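You operate a simulated robot arm through the tools that you are given. There is no shell and no other tool. Be economical: measure what you need, move in short steps, check, and stop when the job is done.

You are at the controls of a simulated robot arm. One attempt, no reset.

## Task
Grease the orange sleeve on the turntable; put it in the ready tray.
Fine: turn it under the nozzle, give the green grease knob a quarter turn, then bring pocket 56 back to the orange mark; leave the purple lock rocker on Free.

Only the result counts: the job must be done as asked and must still hold three seconds after the hand-in. Knocking over, shifting, dropping, spilling or breaking anything else fails it.

## Robot
A 7-joint arm with a two-finger parallel gripper, fixed in place. Base frame: the origin is at the foot of the arm, x ahead of it, y to its left, z up; the work surface is at about z = 0. Lengths are in m, angles in rad, forces in N, time in s.
With the tool pointing down near the work surface it reaches from about 0.22 to 0.58 m from the base axis. Its first joint turns from -1.152 to 1.152 rad. Payload 2.5 kg.
Tool frame: the origin (TCP) lies between the finger pads and is the grasp point; the fingertips stand 0.023 m ahead of it; z points along the fingers, y is the line along which they close. The gripper opens to 0.094 m. The fingers are 0.038 m wide and 0.01 m thick; the gripper's body (0.054 by 0.096 m) begins 0.039 m behind the TCP.
Orientation is that of the tool frame in the base frame, as a unit quaternion [x, y, z, w]. With the fingers straight down and closing along the base's y, the tool's x points along the base's -x, its y along +y and its z along -z.

## Interface
- The arm moves only by the tool apply_moves. Its argument "rows" is one flat list of numbers, 7 for each row, row after row: the gripper command, from -1 (shut) to 1 (fully open), values between in proportion, then the shift along the tool's x, y, z in cm, then the turn, a rotation vector about the tool's x, y, z in rad. In form: [gripper, dx, dy, dz, ax, ay, az, gripper, dx, dy, dz, ax, ay, az, ...]. A call has 1 to 10 rows; each row shifts and turns the commanded pose from where the row before left it, along the tool's axes as they then stand. A row lasts 0.2 s, in which the tool goes at most 0.05 m and 0.15 rad; a call with a longer step from one row to the next is refused whole, and so is a gripper value outside its range. A pose out of reach is approached as far as the arm can. The call stops where the force on the tool passes 40 N (or 10 N more than at its start, if that is more) or the arm is blocked; 0.2 s more then pass. Each finger travels about 0.108 m/s and halts on what it meets, pressing with about 39 N; the grip force reading is that of the motor and also rises with nothing between the fingers. The clock runs only during rows and for 0.2 s after the last one: add rows that do not move to give the fingers time. The reply holds the time, the measured pose of the TCP, the force on the tool along the base axes, the opening and the grip force, in the units named above and with some noise, with the torque about the TCP (base axes, N m) and any sound that the robot's microphone picked up, and new pictures: "show" is both (left out), scene, wrist or none.
- Cameras (640 x 400 px; columns grow to the right, rows downward): "scene" is fixed at [0.0936, -0.3769, 0.5625]; the picture's right is [0.96, -0.28, 0.00], its down [-0.13, -0.46, -0.88] and it looks along [0.24, 0.84, -0.48] (base axes); focal length 318 px, centre (320, 200). "wrist" rides on the gripper at [0.086, 0.016, -0.075] in the tool frame; the picture's right is [-0.18, 0.98, 0.00], its down [-0.58, -0.11, -0.81] and it looks along [-0.79, -0.15, 0.59] (tool axes); focal length 243 px, centre (320, 200). There is no depth. A picture from a camera that has moved, and an enlarged one, comes with that camera's place and axes in the base frame and with its lens. The place of the scene camera against the robot may be out by one fixed shift of up to 0.025 m in any direction.
- inspect(camera, box): a new picture of the part [left, top, right, bottom] of that camera's present view, enlarged. It takes no simulated time.
- finish_job(): hands the job in; it is judged then, once.

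Go step by step. Nothing tells you positions but the pictures and the camera data: compare them with the known pose of the tool, close in by small moves and look again before you grip or let go. The budget is 120 turns and 200 pictures, counting those below and the enlarged ones. Unless the task says otherwise, let go and move clear before handing in, and close with one line.

The tools are called after "Call:" as name(argument=value, ...) on one line, values as JSON. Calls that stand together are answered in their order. apply_moves: Moves the arm, as the interface text tells. Its arguments: {"type":"object","properties":{"rows":{"type":"array"},"show":{"type":"string","enum":["both","scene","wrist","none"]}},"required":["rows"]} The other tools are called the same way: inspect (camera, box) takes an enlarged picture of a part of a camera's view; finish_job () hands the job in.

At the start:

```text
clock: 0.0
tcp_pos: [0.1932, 0.2428, 0.3517]
orientation: [0.0, 1.0, 0.0, 0.0]
wrist_force: [-0.8, 0.0, 0.2]
wrist_torque: [0.0, 0.0, 0.0]
finger_gap: 0.094
finger_force: 0.1
```

scene: 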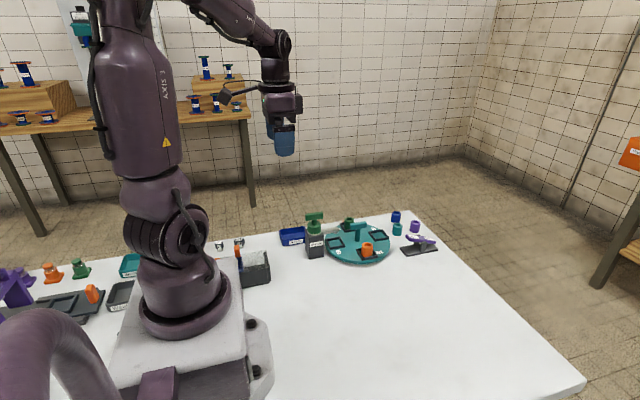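
wrist: 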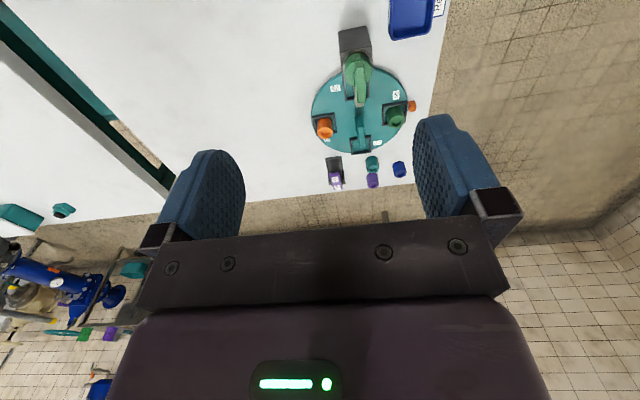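

I see a teal turntable with pockets, a green dispenser, a purple rocker and several trays. I'll look closer before moving.

Call:
inspect(camera="scene", box=[270, 195, 450, 275])

Call:
inspect(camera="wrist", box=[290, 0, 460, 200])

Call:
inspect(camera="scene", box=[0, 220, 280, 330])

```text
3.56 times, centred on (360, 235) of scene
camera zoom: at [0.0936, -0.3769, 0.5625], right [0.96, -0.28, 0.0], down [-0.13, -0.46, -0.88], along [0.24, 0.84, -0.48], focal length 1130 px, centre (178, 76)
```

zoom: 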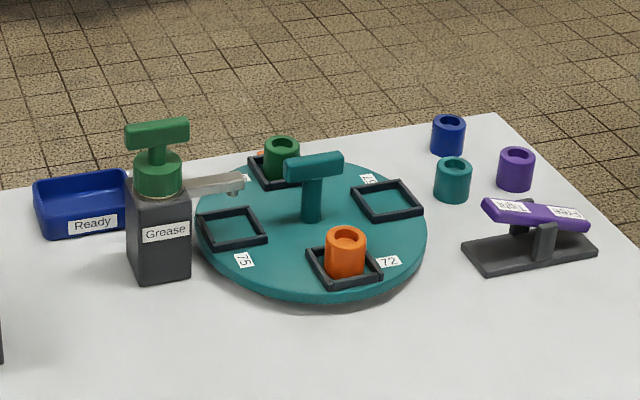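

```text
2.00 times, centred on (375, 100) of wrist
camera zoom: at [0.1068, 0.2596, 0.4257], right [0.18, 0.98, 0.0], down [0.58, -0.11, 0.81], along [0.79, -0.15, -0.59], focal length 485 px, centre (210, 400)
```

zoom: 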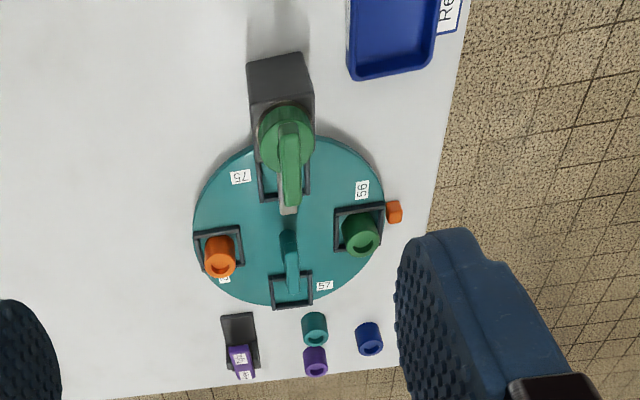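

```text
2.29 times, centred on (140, 275) of scene
camera zoom: at [0.0936, -0.3769, 0.5625], right [0.96, -0.28, 0.0], down [-0.13, -0.46, -0.88], along [0.24, 0.84, -0.48], focal length 726 px, centre (731, 29)
```

zoom: 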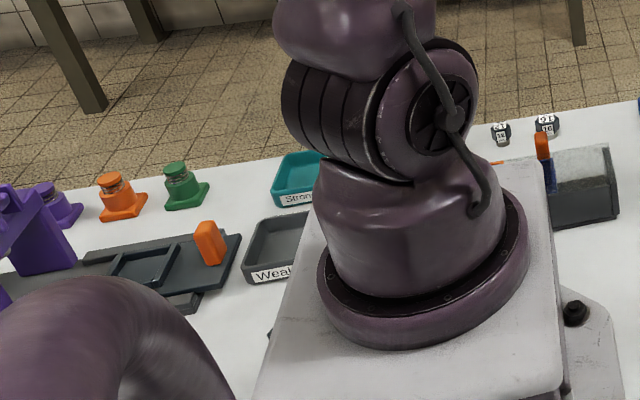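

Pocket 56 (green sleeve) is already at the mark, and the orange sleeve in 72 needs a quarter turn clockwise to reach the nozzle. I'll check the rocker next.

Call:
inspect(camera="scene", box=[390, 225, 450, 262])

Call:
inspect(camera="scene", box=[300, 200, 400, 265])

Call:
inspect(camera="wrist", box=[310, 60, 420, 200])

```text
10.67 times, centred on (420, 244) of scene
camera zoom: at [0.0936, -0.3769, 0.5625], right [0.96, -0.28, 0.0], down [-0.13, -0.46, -0.88], along [0.24, 0.84, -0.48], focal length 3389 px, centre (-747, -264)
```

zoom: 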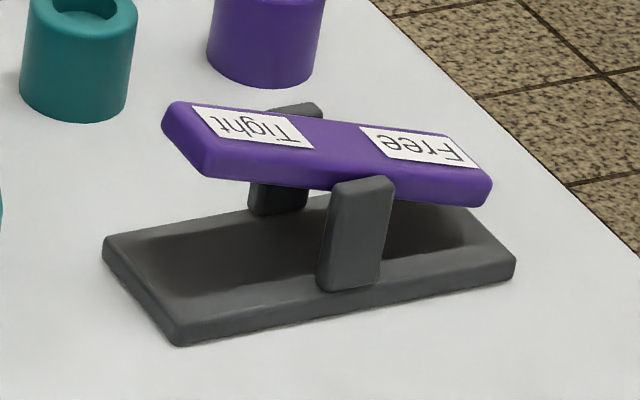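

```text
6.15 times, centred on (350, 232) of scene
camera zoom: at [0.0936, -0.3769, 0.5625], right [0.96, -0.28, 0.0], down [-0.13, -0.46, -0.88], along [0.24, 0.84, -0.48], focal length 1955 px, centre (135, 0)
```

zoom: 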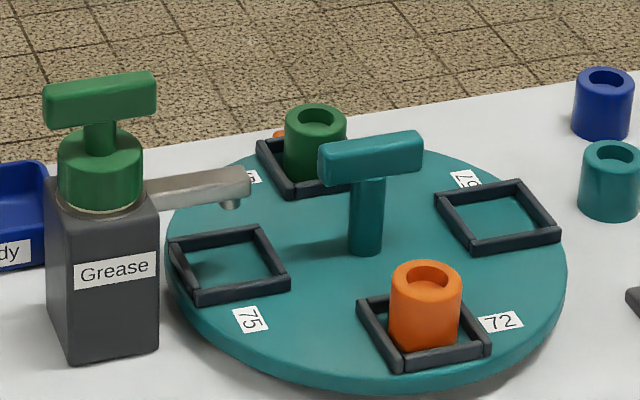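

```text
2.86 times, centred on (365, 130) of wrist
camera zoom: at [0.1068, 0.2596, 0.4257], right [0.18, 0.98, 0.0], down [0.58, -0.11, 0.81], along [0.79, -0.15, -0.59], focal length 693 px, centre (191, 400)
```

zoom: 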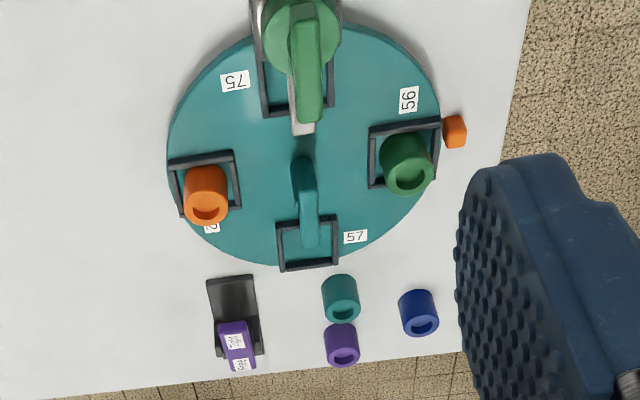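

The rocker has its "Free" end down. The turntable centre is near (0.40, 0.28) with its handle along x. I'll move above it, turning the tool so the wrist camera sits on the side away from the dispenser.

Call:
apply_moves(rows=[0.3, -4.18, 0.76, 1.5, 0, 0, 0, 0.3, -4.18, 0.76, 1.5, 0, 0, 0, 0.3, -4.18, 0.76, 1.5, 0, 0, 0, 0.3, -4.18, 0.76, 1.5, 0, 0, 0, 0.3, -4.18, 0.76, 1.5, 0, 0, 0], show="both")

Call:
apply_moves(rows=[0.3, 0, 0, 0, 0, 0, -0.1496, 0.3, 0, 0, 0, 0, 0, -0.1496, 0.3, 0, 0, 0, 0, 0, -0.1496, 0.3, 0, 0, 0, 0, 0, -0.1496, 0.3, 0, 0, 0, 0, 0, -0.1496, 0.3, 0, 0, 0, 0, 0, -0.1496, 0.3, 0, 0, 0, 0, 0, -0.1496], show="none")

Call:
apply_moves(rows=[0.3, 0, 0, 0, 0, 0, -0.1496, 0.3, 0, 0, 0, 0, 0, -0.1496, 0.3, 0, 0, 0, 0, 0, -0.1496, 0.3, 0, 0, 0, 0, 0, -0.1496, 0.3, 0, 0, 0, 0, 0, -0.1496, 0.3, 0, 0, 0, 0, 0, -0.1496, 0.3, 0, 0, 0, 0, 0, -0.1496], show="none")

Call:
apply_moves(rows=[0.3, 0, 0, 0, 0, 0, -0.1496, 0.3, 0, 0, 0, 0, 0, -0.1496, 0.3, 0, 0, 0, 0, 0, -0.1496, 0.3, 0, 0, 0, 0, 0, -0.1496, 0.3, 0, 0, 0, 0, 0, -0.1496, 0.3, 0, 0, 0, 0, 0, -0.1496, 0.3, 0, 0, 0, 0, 0, -0.1496], show="both")

```text
clock: 1.2
tcp_pos: [0.4037, 0.2796, 0.2766]
orientation: [0.0, 1.0, 0.001, 0.0]
wrist_force: [-0.3, 0.4, 0.0]
wrist_torque: [0.0, 0.0, -0.01]
finger_gap: 0.0612
finger_force: 0.1
camera wrist: at [0.3171, 0.297, 0.3513], right [0.19, 0.98, 0.0], down [0.58, -0.11, 0.81], along [0.79, -0.15, -0.59], focal length 243 px, centre (320, 200)
```

scene: 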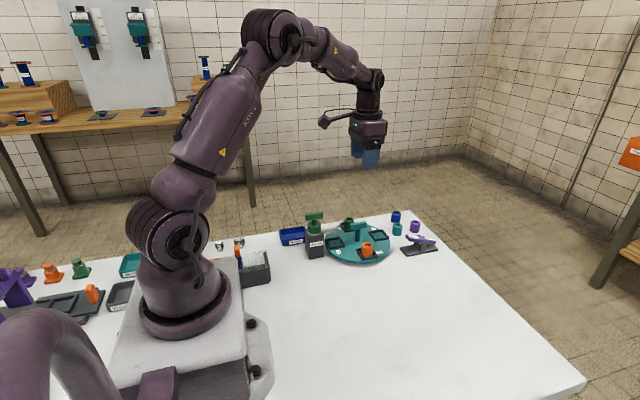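
wrist: 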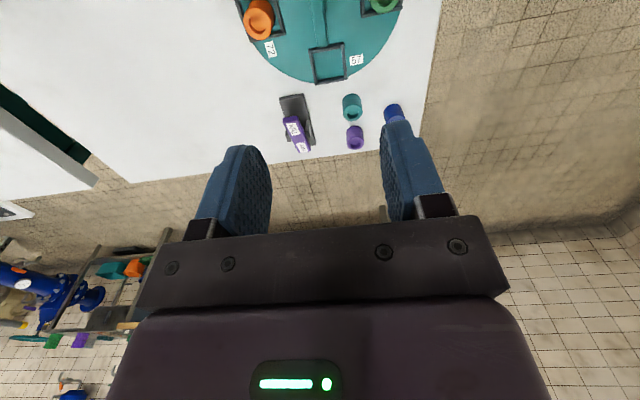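

```text
clock: 2.8
tcp_pos: [0.4024, 0.2813, 0.2759]
orientation: [-0.501, 0.866, 0.0, 0.0]
wrist_force: [0.5, 0.4, 0.6]
wrist_torque: [-0.02, 0.01, 0.0]
finger_gap: 0.0608
finger_force: 0.1
```

```text
clock: 4.4
tcp_pos: [0.4022, 0.2799, 0.2748]
orientation: [0.867, -0.499, 0.0, 0.001]
wrist_force: [0.5, -0.5, 0.0]
wrist_torque: [-0.02, 0.04, 0.01]
finger_gap: 0.0611
finger_force: 0.1
```

```text
clock: 6.0
tcp_pos: [0.4016, 0.2813, 0.2759]
orientation: [1.0, 0.001, 0.0, -0.001]
wrist_force: [0.2, 0.0, -0.2]
wrist_torque: [0.05, 0.01, 0.0]
finger_gap: 0.061
finger_force: 0.0
camera wrist: at [0.4886, 0.2649, 0.3507], right [-0.18, -0.98, 0.0], down [-0.58, 0.11, 0.81], along [-0.79, 0.15, -0.59], focal length 243 px, centre (320, 200)
```

scene: 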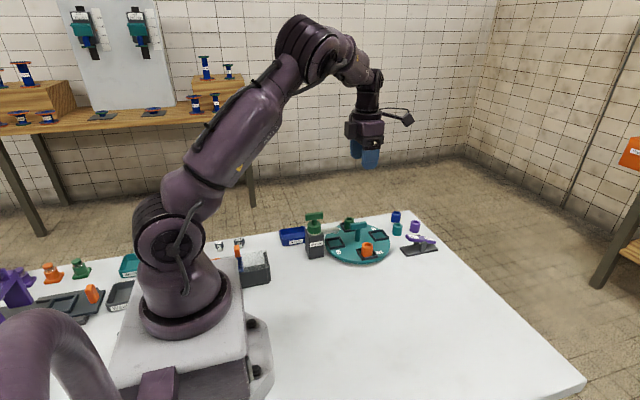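
wrist: 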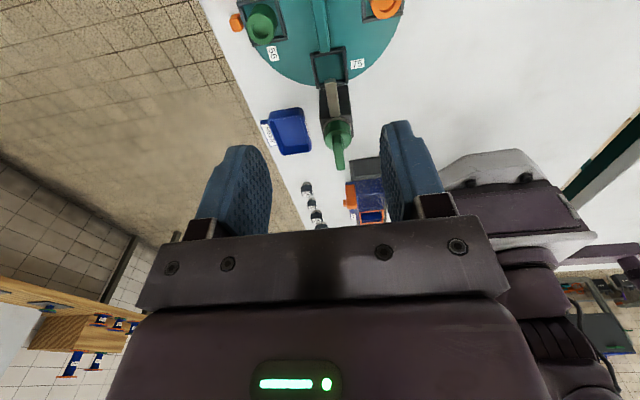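

The flip worked. I'll compare the fingertips and handle in the scene camera to calibrate it.

Call:
inspect(camera="scene", box=[310, 100, 430, 260])

Call:
apply_moves(rows=[0.3, 2.5, 0, 2, 0, 0, 0, 0.3, 2.5, 0, 2, 0, 0, 0, 0.3, 2.5, 0, 2, 0, 0, 0], show="wrist")

Call:
inspect(camera="wrist", box=[200, 0, 440, 150])

```text
2.50 times, centred on (370, 180) of scene
camera zoom: at [0.0936, -0.3769, 0.5625], right [0.96, -0.28, 0.0], down [-0.13, -0.46, -0.88], along [0.24, 0.84, -0.48], focal length 794 px, centre (195, 250)
```

zoom: 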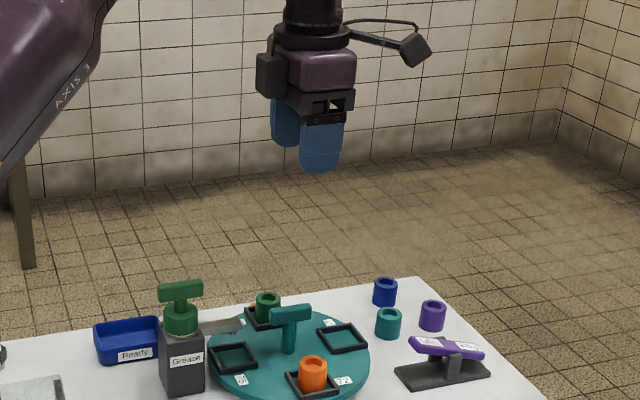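

```text
clock: 6.8
tcp_pos: [0.4764, 0.2803, 0.2179]
orientation: [1.0, -0.001, 0.001, 0.0]
wrist_force: [0.1, 0.3, -0.1]
wrist_torque: [-0.04, -0.01, -0.01]
finger_gap: 0.0611
finger_force: 0.0
camera wrist: at [0.5639, 0.2644, 0.292], right [-0.19, -0.98, 0.0], down [-0.58, 0.11, 0.81], along [-0.79, 0.15, -0.59], focal length 243 px, centre (320, 200)
```

wrist: 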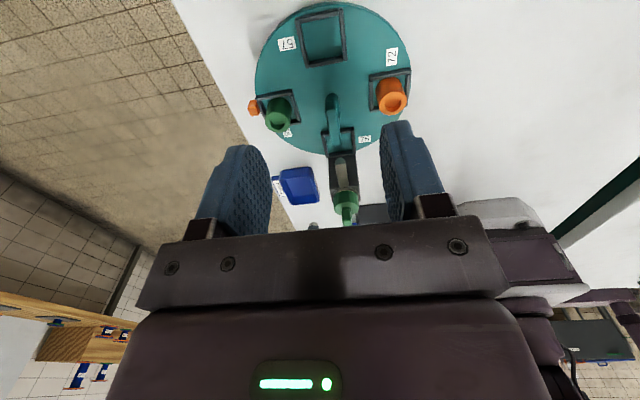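

```text
2.67 times, centred on (320, 75) of wrist
camera zoom: at [0.5639, 0.2644, 0.292], right [-0.19, -0.98, 0.0], down [-0.58, 0.11, 0.81], along [-0.79, 0.15, -0.59], focal length 647 px, centre (320, 533)
```

zoom: 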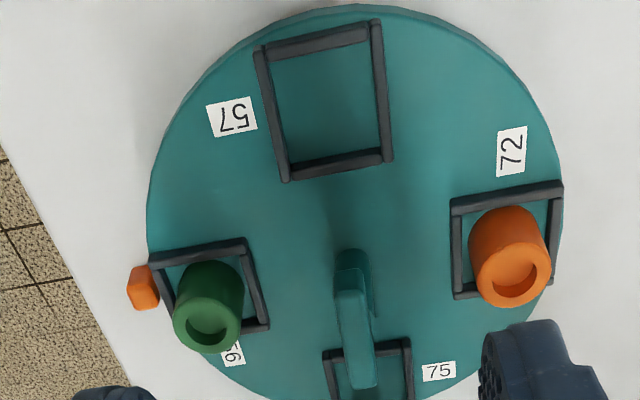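

The handle bar is at about (0.401, 0.281) with its top near z 0.078. I'll return above it and descend straddling it.

Call:
apply_moves(rows=[0.3, -2.5, 0, 0, 0, 0, 0, 0.3, -2.5, 0, 0, 0, 0, 0, 0.3, -2.55, 0, 0, 0, 0, 0, 0.3, 0, 0, 3, 0, 0, 0, 0.3, 0, 0, 3, 0, 0, 0, 0.3, 0, 0, 3, 0, 0, 0], show="both")

Call:
inspect(camera="scene", box=[300, 170, 420, 270])

```text
clock: 8.2
tcp_pos: [0.4013, 0.2792, 0.1269]
orientation: [1.0, 0.0, 0.0, 0.0]
wrist_force: [-0.8, 0.0, 0.8]
wrist_torque: [0.0, -0.03, -0.01]
finger_gap: 0.0612
finger_force: 0.0
camera wrist: at [0.4879, 0.2639, 0.2012], right [-0.18, -0.98, 0.0], down [-0.58, 0.11, 0.81], along [-0.79, 0.15, -0.59], focal length 243 px, centre (320, 200)
```

scene: 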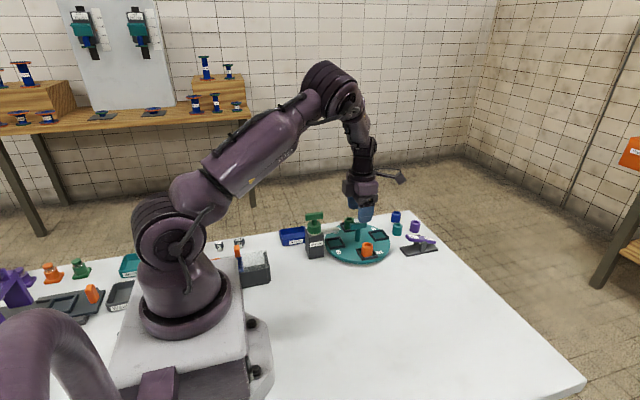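
wrist: 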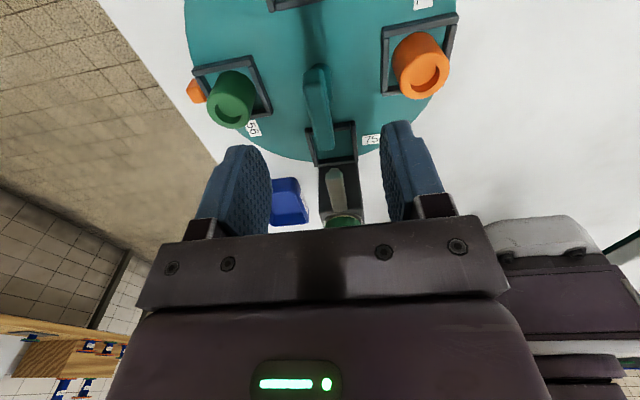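

```text
4.00 times, centred on (360, 220) of scene
camera zoom: at [0.0936, -0.3769, 0.5625], right [0.96, -0.28, 0.0], down [-0.13, -0.46, -0.88], along [0.24, 0.84, -0.48], focal length 1271 px, centre (160, 120)
```

zoom: 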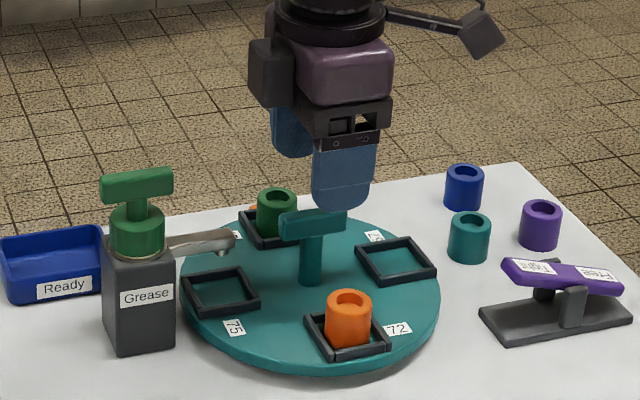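

Alignment is good (bar centre ≈ 0.403, 0.279). I'll descend and close.

Call:
apply_moves(rows=[0.3, 0, 0, 2, 0, 0, 0, 0.3, 0, 0, 2, 0, 0, 0, 0.3, 0, 0, 1.4, 0, 0, 0, 0.3, 0, 0, 0, 0, 0, 0], show="both")

Call:
inspect(camera="scene", box=[300, 170, 420, 270])

```text
clock: 9.2
tcp_pos: [0.4015, 0.2803, 0.0728]
orientation: [1.0, -0.001, 0.0, 0.0]
wrist_force: [0.2, -0.1, -0.4]
wrist_torque: [0.01, 0.02, -0.02]
finger_gap: 0.0608
finger_force: 0.1
camera wrist: at [0.4876, 0.2644, 0.1467], right [-0.19, -0.98, 0.0], down [-0.58, 0.11, 0.81], along [-0.79, 0.15, -0.59], focal length 243 px, centre (320, 200)
```

scene: 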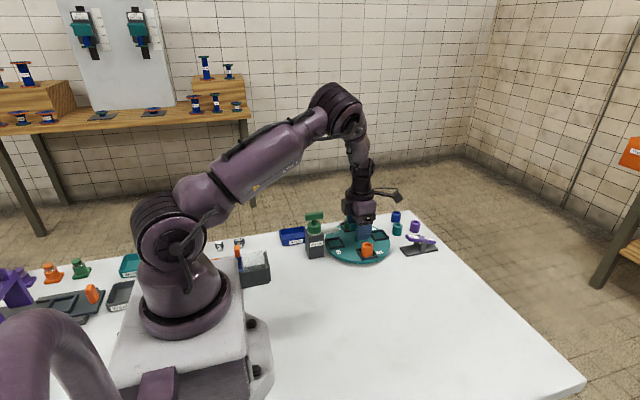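
wrist: 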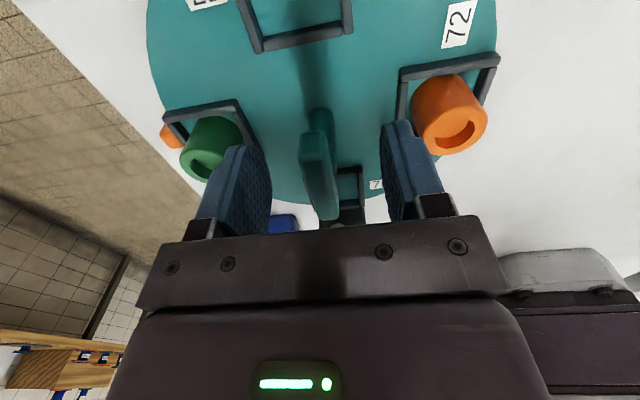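

```text
4.00 times, centred on (360, 220) of scene
camera zoom: at [0.0936, -0.3769, 0.5625], right [0.96, -0.28, 0.0], down [-0.13, -0.46, -0.88], along [0.24, 0.84, -0.48], focal length 1271 px, centre (160, 120)
```

zoom: 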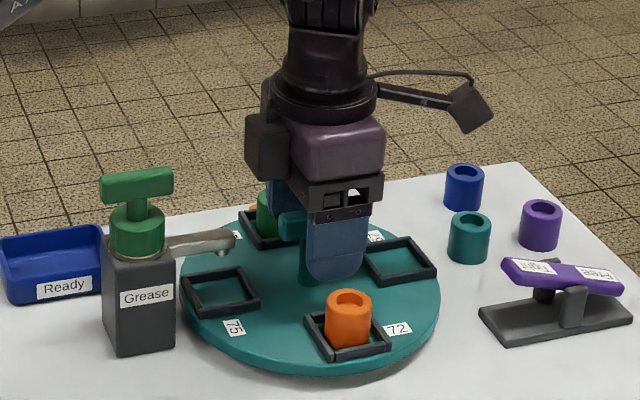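

The fingers straddle the bar. Closing, then a small test turn clockwise.

Call:
apply_moves(rows=[-1, 0, 0, 0, 0, 0, 0, -1, 0, 0, 0, 0, 0, 0, -1, 0, 0, 0, 0, 0, 0], show="none")

Call:
apply_moves(rows=[-1, 0, 0, 0, 0, 0, 0.06, -1, 0, 0, 0, 0, 0, 0.06, -1, 0, 0, 0, 0, 0, 0.06], show="both")

```text
clock: 10.0
tcp_pos: [0.4015, 0.2796, 0.0721]
orientation: [1.0, -0.001, -0.001, 0.0]
wrist_force: [-1.3, -3.3, 1.2]
wrist_torque: [0.27, -0.11, 0.03]
finger_gap: 0.0156
finger_force: 44.4
```

```text
clock: 10.8
tcp_pos: [0.4, 0.2793, 0.0727]
orientation: [0.996, -0.091, -0.001, 0.001]
wrist_force: [-8.5, -9.6, 7.6]
wrist_torque: [0.1, -0.15, 0.06]
finger_gap: 0.0156
finger_force: 45.4
camera wrist: at [0.4833, 0.2485, 0.1466], right [-0.36, -0.93, 0.0], down [-0.55, 0.21, 0.81], along [-0.75, 0.29, -0.59], focal length 243 px, centre (320, 200)
```

scene: 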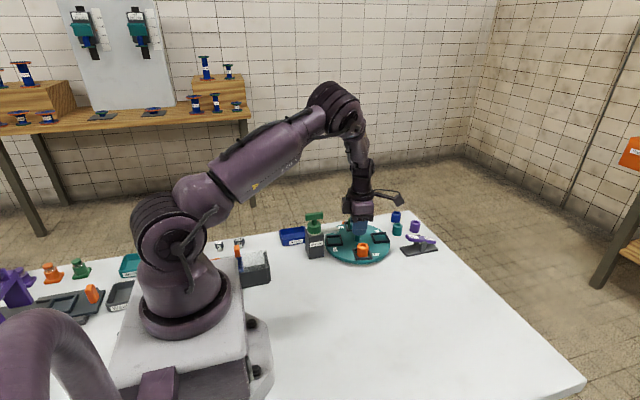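
wrist: 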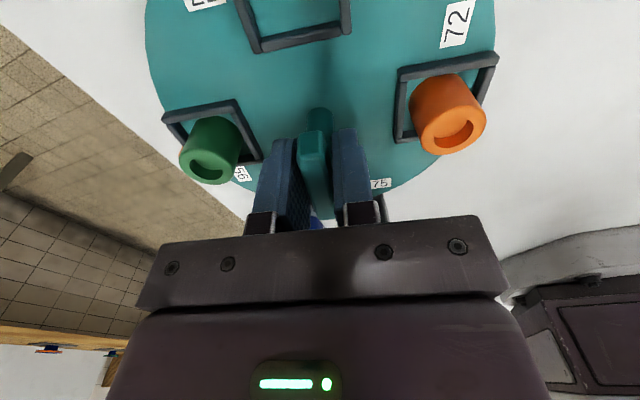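

The table turns with the handle, with little resistance. Continuing clockwise.

Call:
apply_moves(rows=[-1, 0, 0, 0, 0, 0, 0.1, -1, 0, 0, 0, 0, 0, 0.1, -1, 0, 0, 0, 0, 0, 0.1, -1, 0, 0, 0, 0, 0, 0.1], show="none")

```text
clock: 11.8
tcp_pos: [0.4022, 0.2793, 0.0716]
orientation: [0.958, -0.288, -0.001, 0.003]
wrist_force: [-13.6, -20.2, 12.2]
wrist_torque: [0.58, 0.95, 0.04]
finger_gap: 0.0155
finger_force: 44.9
```

Call:
apply_moves(rows=[-1, 0, 0.15, -0.1, 0, 0, 0, -1, 0, 0, 0, 0, 0, 0], show="none")

```text
clock: 12.4
tcp_pos: [0.4007, 0.2801, 0.0725]
orientation: [0.958, -0.286, 0.001, 0.001]
wrist_force: [-4.5, -11.6, -9.0]
wrist_torque: [0.03, -0.11, 0.02]
finger_gap: 0.0156
finger_force: 45.0
```

Call:
apply_moves(rows=[-1, 0.02, 0.13, 0.04, 0, 0, 0, -1, 0, 0, 0, 0, 0, 0.1, -1, 0, 0, 0, 0, 0, 0.1, -1, 0, 0, 0, 0, 0, 0.1], show="none")

```text
clock: 13.4
tcp_pos: [0.3996, 0.2797, 0.0726]
orientation: [0.904, -0.428, 0.0, -0.002]
wrist_force: [14.5, 11.9, -32.3]
wrist_torque: [-0.31, -0.2, 0.0]
finger_gap: 0.0155
finger_force: 45.2
```

Call:
apply_moves(rows=[-1, 0, -0.12, 0.12, 0, 0, 0, -1, 0, 0, 0, 0, 0, 0], show="none")

```text
clock: 14.0
tcp_pos: [0.4001, 0.2776, 0.0725]
orientation: [0.905, -0.426, -0.002, 0.0]
wrist_force: [-3.4, 0.4, -3.8]
wrist_torque: [0.94, 0.34, -0.02]
finger_gap: 0.0157
finger_force: 44.9
```

Forces are settled. Continuing the turn (0.88 of 1.57 rad done).

Call:
apply_moves(rows=[-1, 0, 0, 0, 0, 0, 0.1, -1, 0, 0, 0, 0, 0, 0.1, -1, 0, 0, 0, 0, 0, 0.1, -1, 0, 0, 0, 0, 0, 0], show="wrist")

```text
clock: 15.0
tcp_pos: [0.4001, 0.2796, 0.0723]
orientation: [0.83, -0.558, -0.001, 0.002]
wrist_force: [-22.6, -12.9, 29.2]
wrist_torque: [0.32, 0.38, 0.0]
finger_gap: 0.0153
finger_force: 45.2
camera wrist: at [0.4185, 0.1935, 0.147], right [-0.98, -0.2, 0.0], down [-0.12, 0.58, 0.81], along [-0.16, 0.79, -0.59], focal length 243 px, centre (320, 200)
```

wrist: 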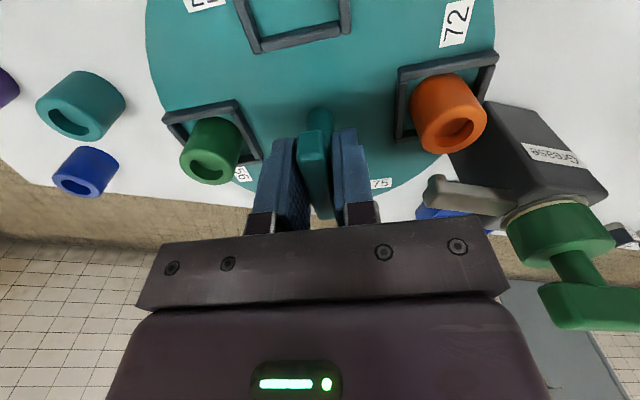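

Call:
apply_moves(rows=[-1, 0.02, 0.17, -0.11, 0, 0, 0, -1, 0, 0, 0, 0, 0, 0], show="none")

Call:
apply_moves(rows=[-1, 0, 0, 0, 0, 0, 0.1, -1, 0, 0, 0, 0, 0, 0.1, -1, 0, 0, 0, 0, 0, 0], show="none")

```text
clock: 15.6
tcp_pos: [0.4003, 0.2788, 0.0725]
orientation: [0.831, -0.557, 0.0, 0.0]
wrist_force: [-3.7, 6.1, 5.5]
wrist_torque: [-1.27, -0.12, 0.03]
finger_gap: 0.0156
finger_force: 44.6
```

```text
clock: 16.4
tcp_pos: [0.4008, 0.2794, 0.0714]
orientation: [0.771, -0.637, 0.0, -0.002]
wrist_force: [10.3, 13.5, -13.9]
wrist_torque: [-0.42, 0.05, -0.01]
finger_gap: 0.0157
finger_force: 44.9
```

Call:
apply_moves(rows=[-1, -0.08, -0.1, 0.06, 0, 0, 0, -1, 0, 0, 0, 0, 0, 0.1, -1, 0, 0, 0, 0, 0, 0.09, -1, 0, 0, 0, 0, 0, 0], show="both")

Call:
inspect(camera="scene", box=[300, 190, 400, 270])

```text
clock: 17.4
tcp_pos: [0.4001, 0.2787, 0.0726]
orientation: [-0.707, 0.708, 0.0, -0.003]
wrist_force: [-17.3, -6.4, 15.1]
wrist_torque: [0.41, 0.0, -0.03]
finger_gap: 0.0155
finger_force: 44.6
camera wrist: at [0.3843, 0.1932, 0.1471], right [-0.98, 0.19, 0.0], down [0.11, 0.58, 0.8], along [0.15, 0.79, -0.59], focal length 243 px, centre (320, 200)
```

scene: 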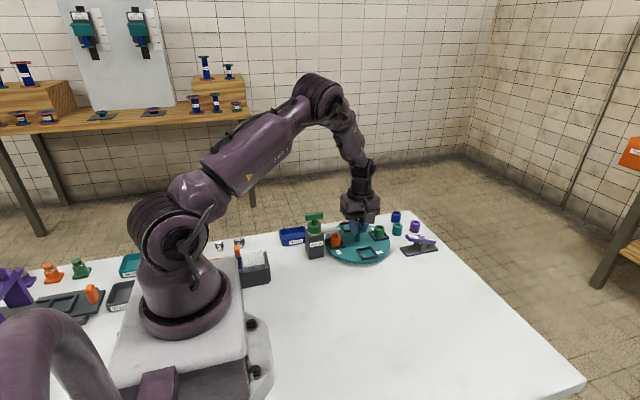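
wrist: 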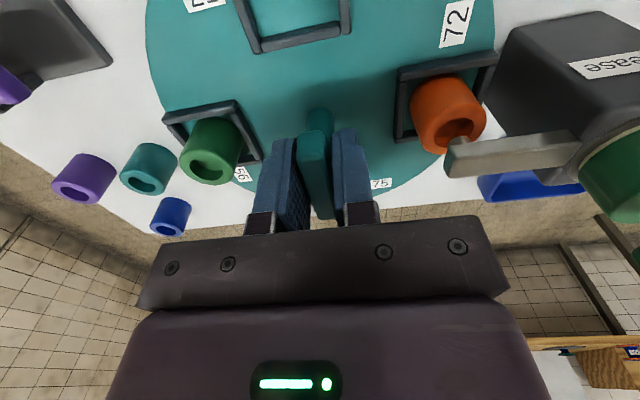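

```text
5.00 times, centred on (350, 230) of scene
camera zoom: at [0.0935, -0.3769, 0.5624], right [0.96, -0.28, 0.0], down [-0.13, -0.46, -0.88], along [0.24, 0.84, -0.48], focal length 1588 px, centre (170, 50)
```

zoom: 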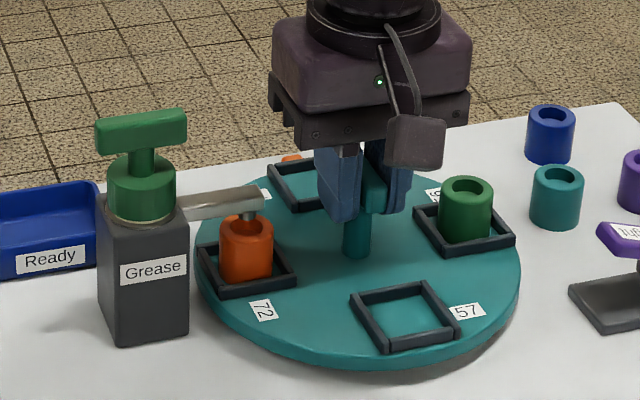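

Sleeve 72 is under the nozzle. I'll relax the forces, open, and rise.

Call:
apply_moves(rows=[-1, 0.06, 0.14, -0.06, 0, 0, 0, -1, 0, 0, 0, 0, 0, 0, -0.1, 0, 0, 0, 0, 0, 0, -0.1, 0, 0, 0, 0, 0, 0, -0.1, 0, 0, -2, 0, 0, 0, -0.1, 0, 0, -3, 0, 0, 0, -0.1, 0, 0, -4, 0, 0, 0, -0.1, 0, 0, -4, 0, 0, 0], show="both")

Call:
inspect(camera="scene", box=[300, 190, 400, 270])

Call:
inspect(camera="wrist", box=[300, 0, 640, 220])

```text
clock: 19.2
tcp_pos: [0.4001, 0.2791, 0.2008]
orientation: [-0.707, 0.707, 0.0, 0.0]
wrist_force: [0.6, -0.5, 0.2]
wrist_torque: [0.01, 0.01, 0.02]
finger_gap: 0.0424
finger_force: 0.0
camera wrist: at [0.3831, 0.193, 0.2752], right [-0.98, 0.19, 0.0], down [0.11, 0.58, 0.81], along [0.15, 0.79, -0.59], focal length 243 px, centre (320, 200)
```

scene: 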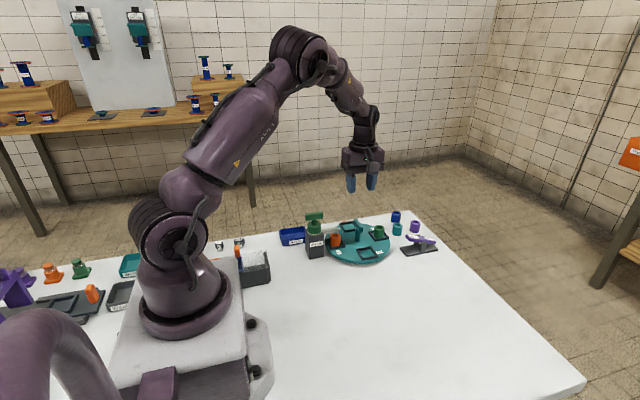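
wrist: 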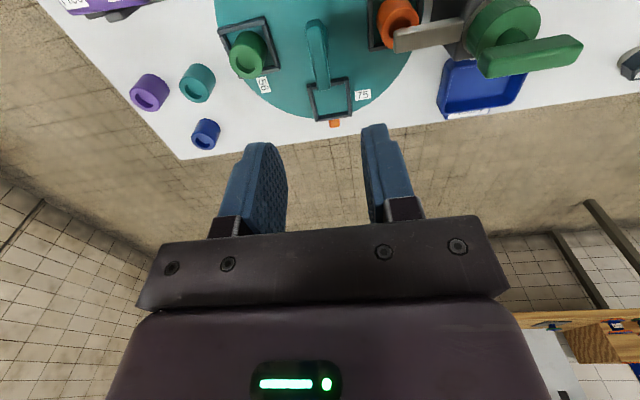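

```text
5.00 times, centred on (350, 230) of scene
camera zoom: at [0.0936, -0.3769, 0.5625], right [0.96, -0.28, 0.0], down [-0.13, -0.46, -0.88], along [0.24, 0.84, -0.48], focal length 1588 px, centre (170, 50)
```

zoom: 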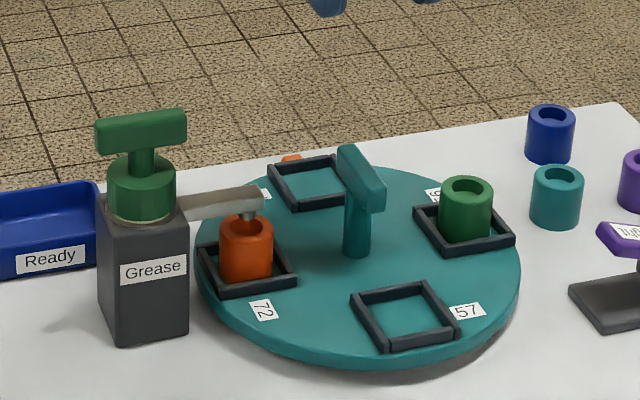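

```text
1.82 times, centred on (470, 110) of wrist
camera zoom: at [0.3831, 0.193, 0.2752], right [-0.98, 0.19, 0.0], down [0.11, 0.58, 0.81], along [0.15, 0.79, -0.59], focal length 441 px, centre (47, 364)
```

zoom: 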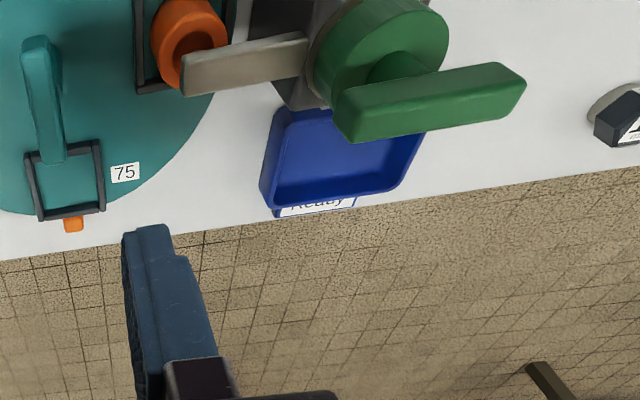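

The nozzle sits over the orange sleeve's bore. Next I'll go above the green knob (bar ≈ 0.273, 0.280, top ≈ 0.12) with the fingers closing along y.

Call:
apply_moves(rows=[-0.1, 0, 4, 0, 0, 0, 0.1428, -0.1, 0, 0, 0, 0, 0, 0.1428, -0.1, 0, 0, 0, 0, 0, 0.1428, -0.1, 0, 0, 0, 0, 0, 0.1428, -0.1, 0, 0, 0, 0, 0, 0.1428, -0.1, 0, 0, 0, 0, 0, 0.1428, -0.1, 0, 0, 0, 0, 0, 0.1428, -0.1, 0, 0, 0, 0, 0, 0.1428], show="none")

Call:
apply_moves(rows=[-0.1, 0, 0, 0, 0, 0, 0.1428, -0.1, 0, 0, 0, 0, 0, 0.1428, -0.1, 0, 0, 0, 0, 0, 0.1428, -0.1, 3.5, 0, 0, 0, 0, 0, -0.1, 3.5, 0, 0, 0, 0, 0, -0.1, 3.5, 0, 0, 0, 0, 0], show="both")

```text
clock: 21.0
tcp_pos: [0.3595, 0.2779, 0.2011]
orientation: [-0.21, 0.978, 0.0, 0.0]
wrist_force: [0.2, 0.4, -0.2]
wrist_torque: [0.01, -0.02, -0.01]
finger_gap: 0.0423
finger_force: 0.0
```

```text
clock: 22.4
tcp_pos: [0.2515, 0.2783, 0.2021]
orientation: [0.001, 1.0, 0.0, 0.0]
wrist_force: [0.0, -0.4, -0.9]
wrist_torque: [-0.01, 0.01, 0.01]
finger_gap: 0.0424
finger_force: 0.1
camera wrist: at [0.1651, 0.2964, 0.2762], right [0.18, 0.98, 0.0], down [0.58, -0.11, 0.81], along [0.79, -0.15, -0.59], focal length 243 px, centre (320, 200)
```

scene: 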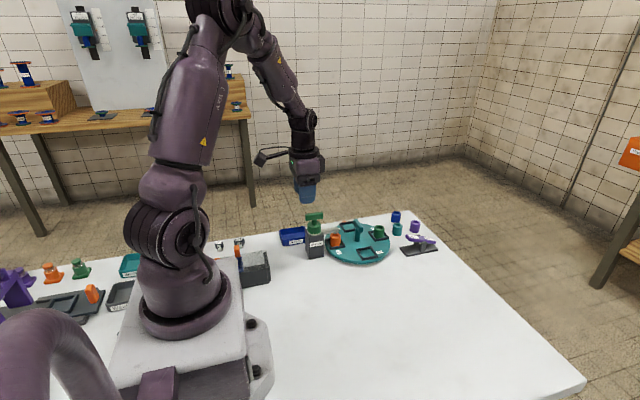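
wrist: 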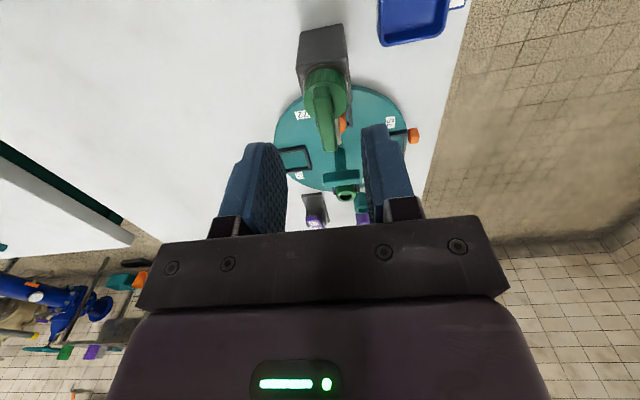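

Call:
inspect(camera="wrist", box=[270, 40, 400, 180])

Call:
inspect(camera="scene", box=[270, 160, 370, 265])

```text
2.86 times, centred on (335, 110) of wrist
camera zoom: at [0.1651, 0.2964, 0.2762], right [0.18, 0.98, 0.0], down [0.58, -0.11, 0.81], along [0.79, -0.15, -0.59], focal length 693 px, centre (277, 457)
```

zoom: 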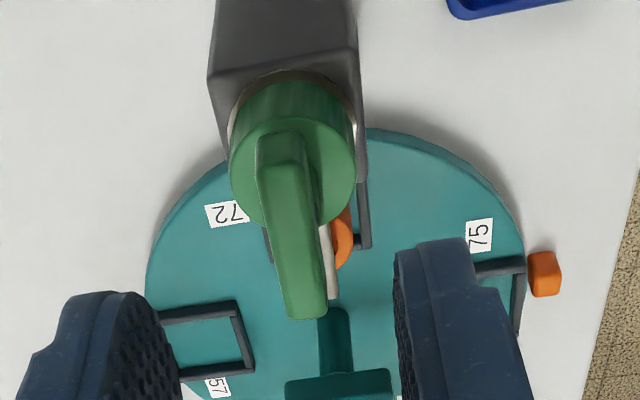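

```text
3.81 times, centred on (320, 212) of scene
camera zoom: at [0.0936, -0.3769, 0.5625], right [0.96, -0.28, 0.0], down [-0.13, -0.46, -0.88], along [0.24, 0.84, -0.48], focal length 1210 px, centre (320, 152)
```

zoom: 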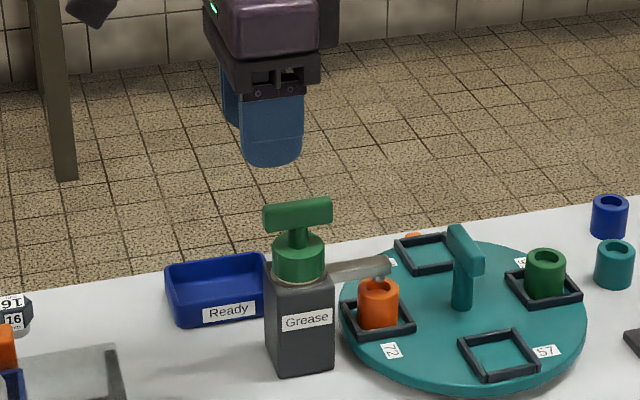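

Knob axis ≈ (0.276, 0.280). Moving over it and partly down.

Call:
apply_moves(rows=[-0.1, -2.45, 0.15, 0, 0, 0, 0, -0.1, 0, 0, 3, 0, 0, 0, -0.1, 0, 0, 1, 0, 0, 0, -0.1, 0, 0, 0, 0, 0, 0], show="both")

Call:
inspect(camera="scene", box=[270, 160, 370, 265])

Call:
inspect(camera="wrist", box=[230, 40, 410, 230])

```text
clock: 23.4
tcp_pos: [0.2786, 0.2809, 0.162]
orientation: [0.001, 1.0, 0.0, 0.0]
wrist_force: [0.4, -0.6, 0.8]
wrist_torque: [-0.02, -0.01, 0.01]
finger_gap: 0.0424
finger_force: 0.0
camera wrist: at [0.1922, 0.2971, 0.237], right [0.18, 0.98, 0.0], down [0.58, -0.11, 0.81], along [0.79, -0.15, -0.59], focal length 243 px, centre (320, 200)
```

scene: 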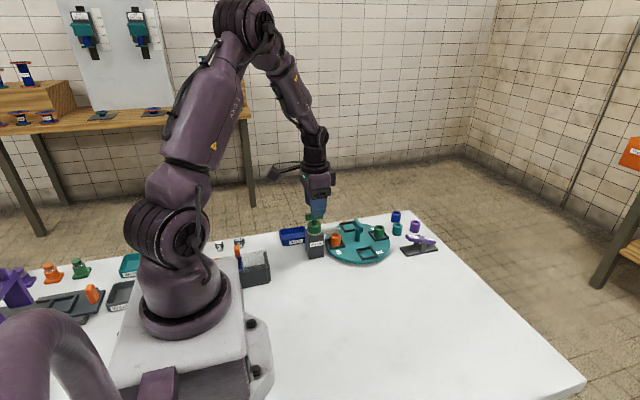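
wrist: 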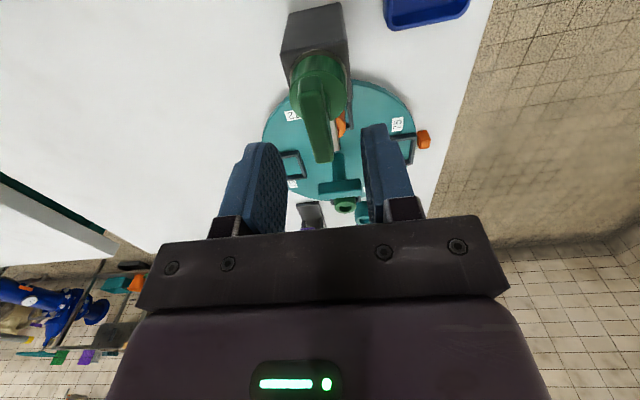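

```text
3.81 times, centred on (320, 212) of scene
camera zoom: at [0.0936, -0.3769, 0.5625], right [0.96, -0.28, 0.0], down [-0.13, -0.46, -0.88], along [0.24, 0.84, -0.48], focal length 1210 px, centre (320, 152)
```

zoom: 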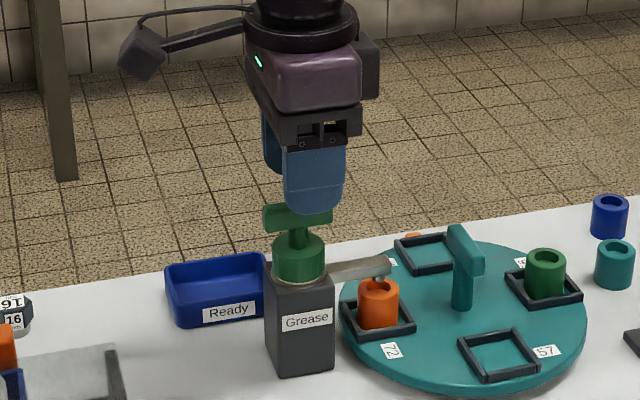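

```text
2.11 times, centred on (320, 135) of wrist
camera zoom: at [0.1922, 0.2971, 0.237], right [0.18, 0.98, 0.0], down [0.58, -0.11, 0.81], along [0.79, -0.15, -0.59], focal length 511 px, centre (320, 337)
```

zoom: 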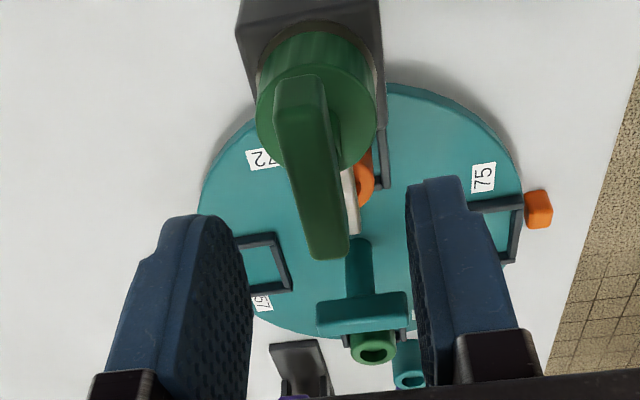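

Call:
apply_moves(rows=[-0.1, 0.1, -0.05, 2, 0, 0, 0, -0.1, 0, 0, 1, 0, 0, 0, -0.1, 0, 0, 1.1, 0, 0, 0, -0.1, 0, 0, 0, 0, 0, 0], show="wrist")

Call:
inspect(camera="scene", box=[270, 160, 370, 265])

```text
clock: 24.4
tcp_pos: [0.277, 0.2799, 0.1207]
orientation: [0.0, 1.0, 0.001, 0.0]
wrist_force: [-0.3, -0.4, 0.3]
wrist_torque: [0.02, 0.02, 0.0]
finger_gap: 0.0423
finger_force: 0.1
camera wrist: at [0.1913, 0.2967, 0.1956], right [0.18, 0.98, 0.0], down [0.58, -0.11, 0.81], along [0.79, -0.15, -0.59], focal length 243 px, centre (320, 200)
```

wrist: 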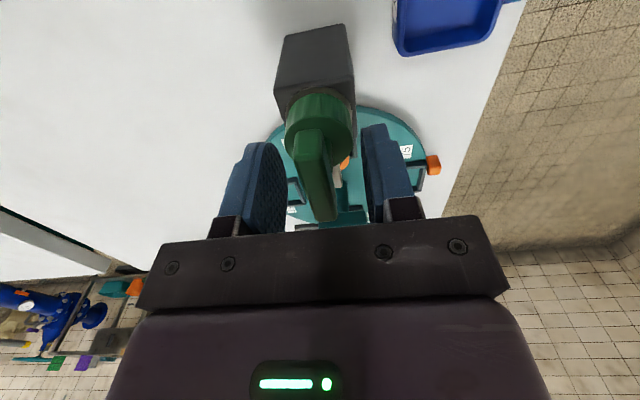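

```text
3.81 times, centred on (320, 212) of scene
camera zoom: at [0.0936, -0.3769, 0.5625], right [0.96, -0.28, 0.0], down [-0.13, -0.46, -0.88], along [0.24, 0.84, -0.48], focal length 1210 px, centre (320, 152)
```

zoom: 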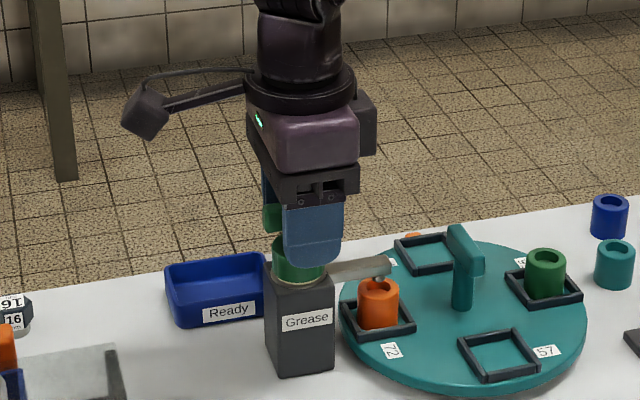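

Straddling the knob bar; closing.

Call:
apply_moves(rows=[-1, 0, 0, 0, 0, 0, 0, -1, 0, 0, 0, 0, 0, 0, -1, 0, 0, 0, 0, 0, 0], show="wrist")

Call:
inspect(camera="scene", box=[270, 160, 370, 265])

```text
clock: 25.2
tcp_pos: [0.2777, 0.2798, 0.1199]
orientation: [0.0, 1.0, -0.001, 0.001]
wrist_force: [0.0, -2.4, -2.0]
wrist_torque: [0.36, -0.11, -0.02]
finger_gap: 0.0135
finger_force: 45.3
camera wrist: at [0.1913, 0.2965, 0.1957], right [0.18, 0.98, 0.0], down [0.58, -0.11, 0.81], along [0.79, -0.15, -0.59], focal length 243 px, centre (320, 200)
```

wrist: 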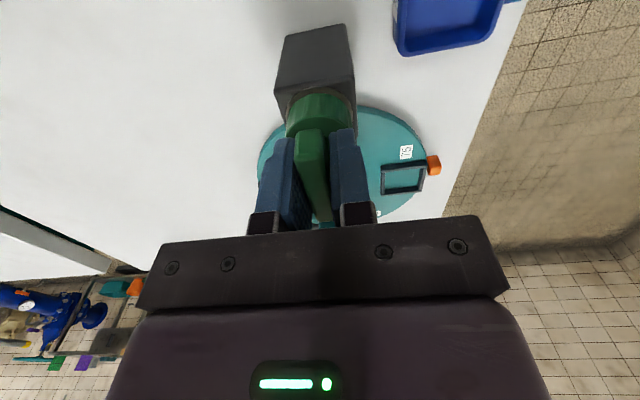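

```text
3.81 times, centred on (320, 212) of scene
camera zoom: at [0.0936, -0.3769, 0.5625], right [0.96, -0.28, 0.0], down [-0.13, -0.46, -0.88], along [0.24, 0.84, -0.48], focal length 1210 px, centre (320, 152)
```

zoom: 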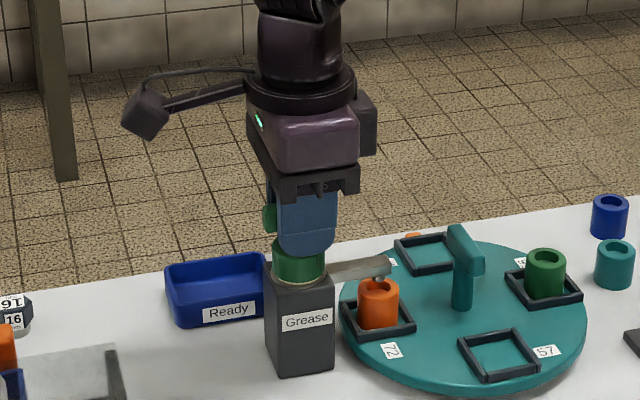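

Gripped. I'll start a small turn and watch the torque to see which way the knob goes.

Call:
apply_moves(rows=[-1, 0, 0, 0, 0, 0, -0.06, -1, 0, 0, 0, 0, 0, -0.06, -1, 0, 0, 0, 0, 0, 0], show="none")

```text
clock: 26.0
tcp_pos: [0.2775, 0.2801, 0.1204]
orientation: [-0.058, 0.998, 0.001, 0.0]
wrist_force: [1.9, 8.0, -12.9]
wrist_torque: [0.01, 0.6, -1.99]
finger_gap: 0.0148
finger_force: 44.9
```

Counterclockwise meets a firm reaction (−2 N·m). Going back and trying clockwise.

Call:
apply_moves(rows=[-1, 0, 0, 0, 0, 0, 0.06, -1, 0, 0, 0, 0, 0, 0.06, -1, 0, 0, 0, 0, 0, 0], show="none")

Call:
apply_moves(rows=[-1, 0, 0, 0, 0, 0, 0.06, -1, 0, 0, 0, 0, 0, 0.06, -1, 0, 0, 0, 0, 0, 0], show="none")

```text
clock: 26.8
tcp_pos: [0.2774, 0.2796, 0.1196]
orientation: [-0.001, 1.0, 0.0, 0.002]
wrist_force: [3.6, 11.4, -22.3]
wrist_torque: [-0.1, -0.78, -0.01]
finger_gap: 0.0136
finger_force: 45.1
```

```text
clock: 27.6
tcp_pos: [0.2769, 0.2784, 0.1215]
orientation: [0.061, 0.998, 0.0, -0.001]
wrist_force: [-1.7, 4.3, -18.1]
wrist_torque: [0.39, -0.92, -0.03]
finger_gap: 0.0135
finger_force: 45.2
```

Clockwise turns freely. Continuing with corrections.

Call:
apply_moves(rows=[-1, 0, 0, 0.06, 0, 0, 0.1, -1, 0, 0, 0, 0, 0, 0.1, -1, 0, 0, 0, 0, 0, 0.1, -1, 0, 0, 0, 0, 0, 0], show="scene")

```text
clock: 28.6
tcp_pos: [0.277, 0.2799, 0.1209]
orientation: [0.21, 0.978, -0.001, -0.001]
wrist_force: [-10.0, -10.9, 15.8]
wrist_torque: [0.13, 0.02, 0.01]
finger_gap: 0.0135
finger_force: 44.8
```

scene: 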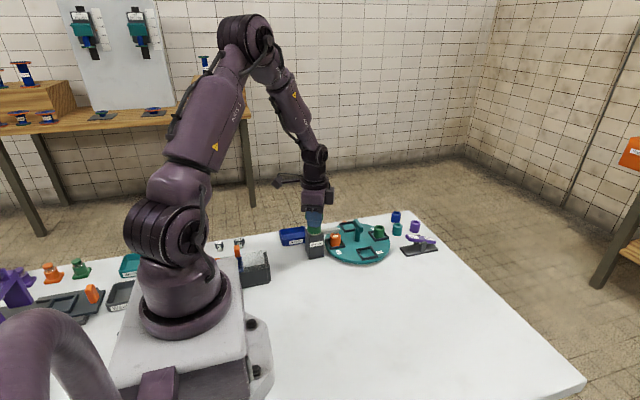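

Call:
apply_moves(rows=[-1, 0.04, -0.12, -0.06, 0, 0, 0, -1, 0, 0, 0, 0, 0, 0.1, -1, 0, 0, 0, 0, 0, 0.1, -1, 0, 0, 0, 0, 0, 0.1, -1, 0, 0, 0, 0, 0, 0], show="none")

```text
clock: 29.8
tcp_pos: [0.2769, 0.2778, 0.1204]
orientation: [0.353, 0.936, 0.0, 0.0]
wrist_force: [0.0, 5.3, 2.1]
wrist_torque: [-1.0, -0.59, -0.03]
finger_gap: 0.0136
finger_force: 45.2
```

Call:
apply_moves(rows=[-1, 0, 0, 0, 0, 0, 0.1, -1, 0, 0, 0, 0, 0, 0.1, -1, 0, 0, 0, 0, 0, 0.1, -1, 0, 0, 0, 0, 0, 0], show="none")

```text
clock: 30.8
tcp_pos: [0.2771, 0.2787, 0.1226]
orientation: [0.489, 0.872, 0.0, 0.0]
wrist_force: [-7.3, -7.9, 13.2]
wrist_torque: [0.62, 0.15, 0.01]
finger_gap: 0.0136
finger_force: 44.9
```

Call:
apply_moves(rows=[-1, -0.03, -0.1, -0.05, 0, 0, 0, -1, 0, 0, 0, 0, 0, 0.1, -1, 0, 0, 0, 0, 0, 0.1, -1, 0, 0, 0, 0, 0, 0.1, -1, 0, 0, 0, 0, 0, 0], show="none")

```text
clock: 32.0
tcp_pos: [0.2752, 0.2787, 0.1212]
orientation: [0.613, 0.79, 0.001, 0.0]
wrist_force: [-3.9, 4.8, -4.9]
wrist_torque: [0.25, -0.29, 0.0]
finger_gap: 0.0137
finger_force: 45.2
```

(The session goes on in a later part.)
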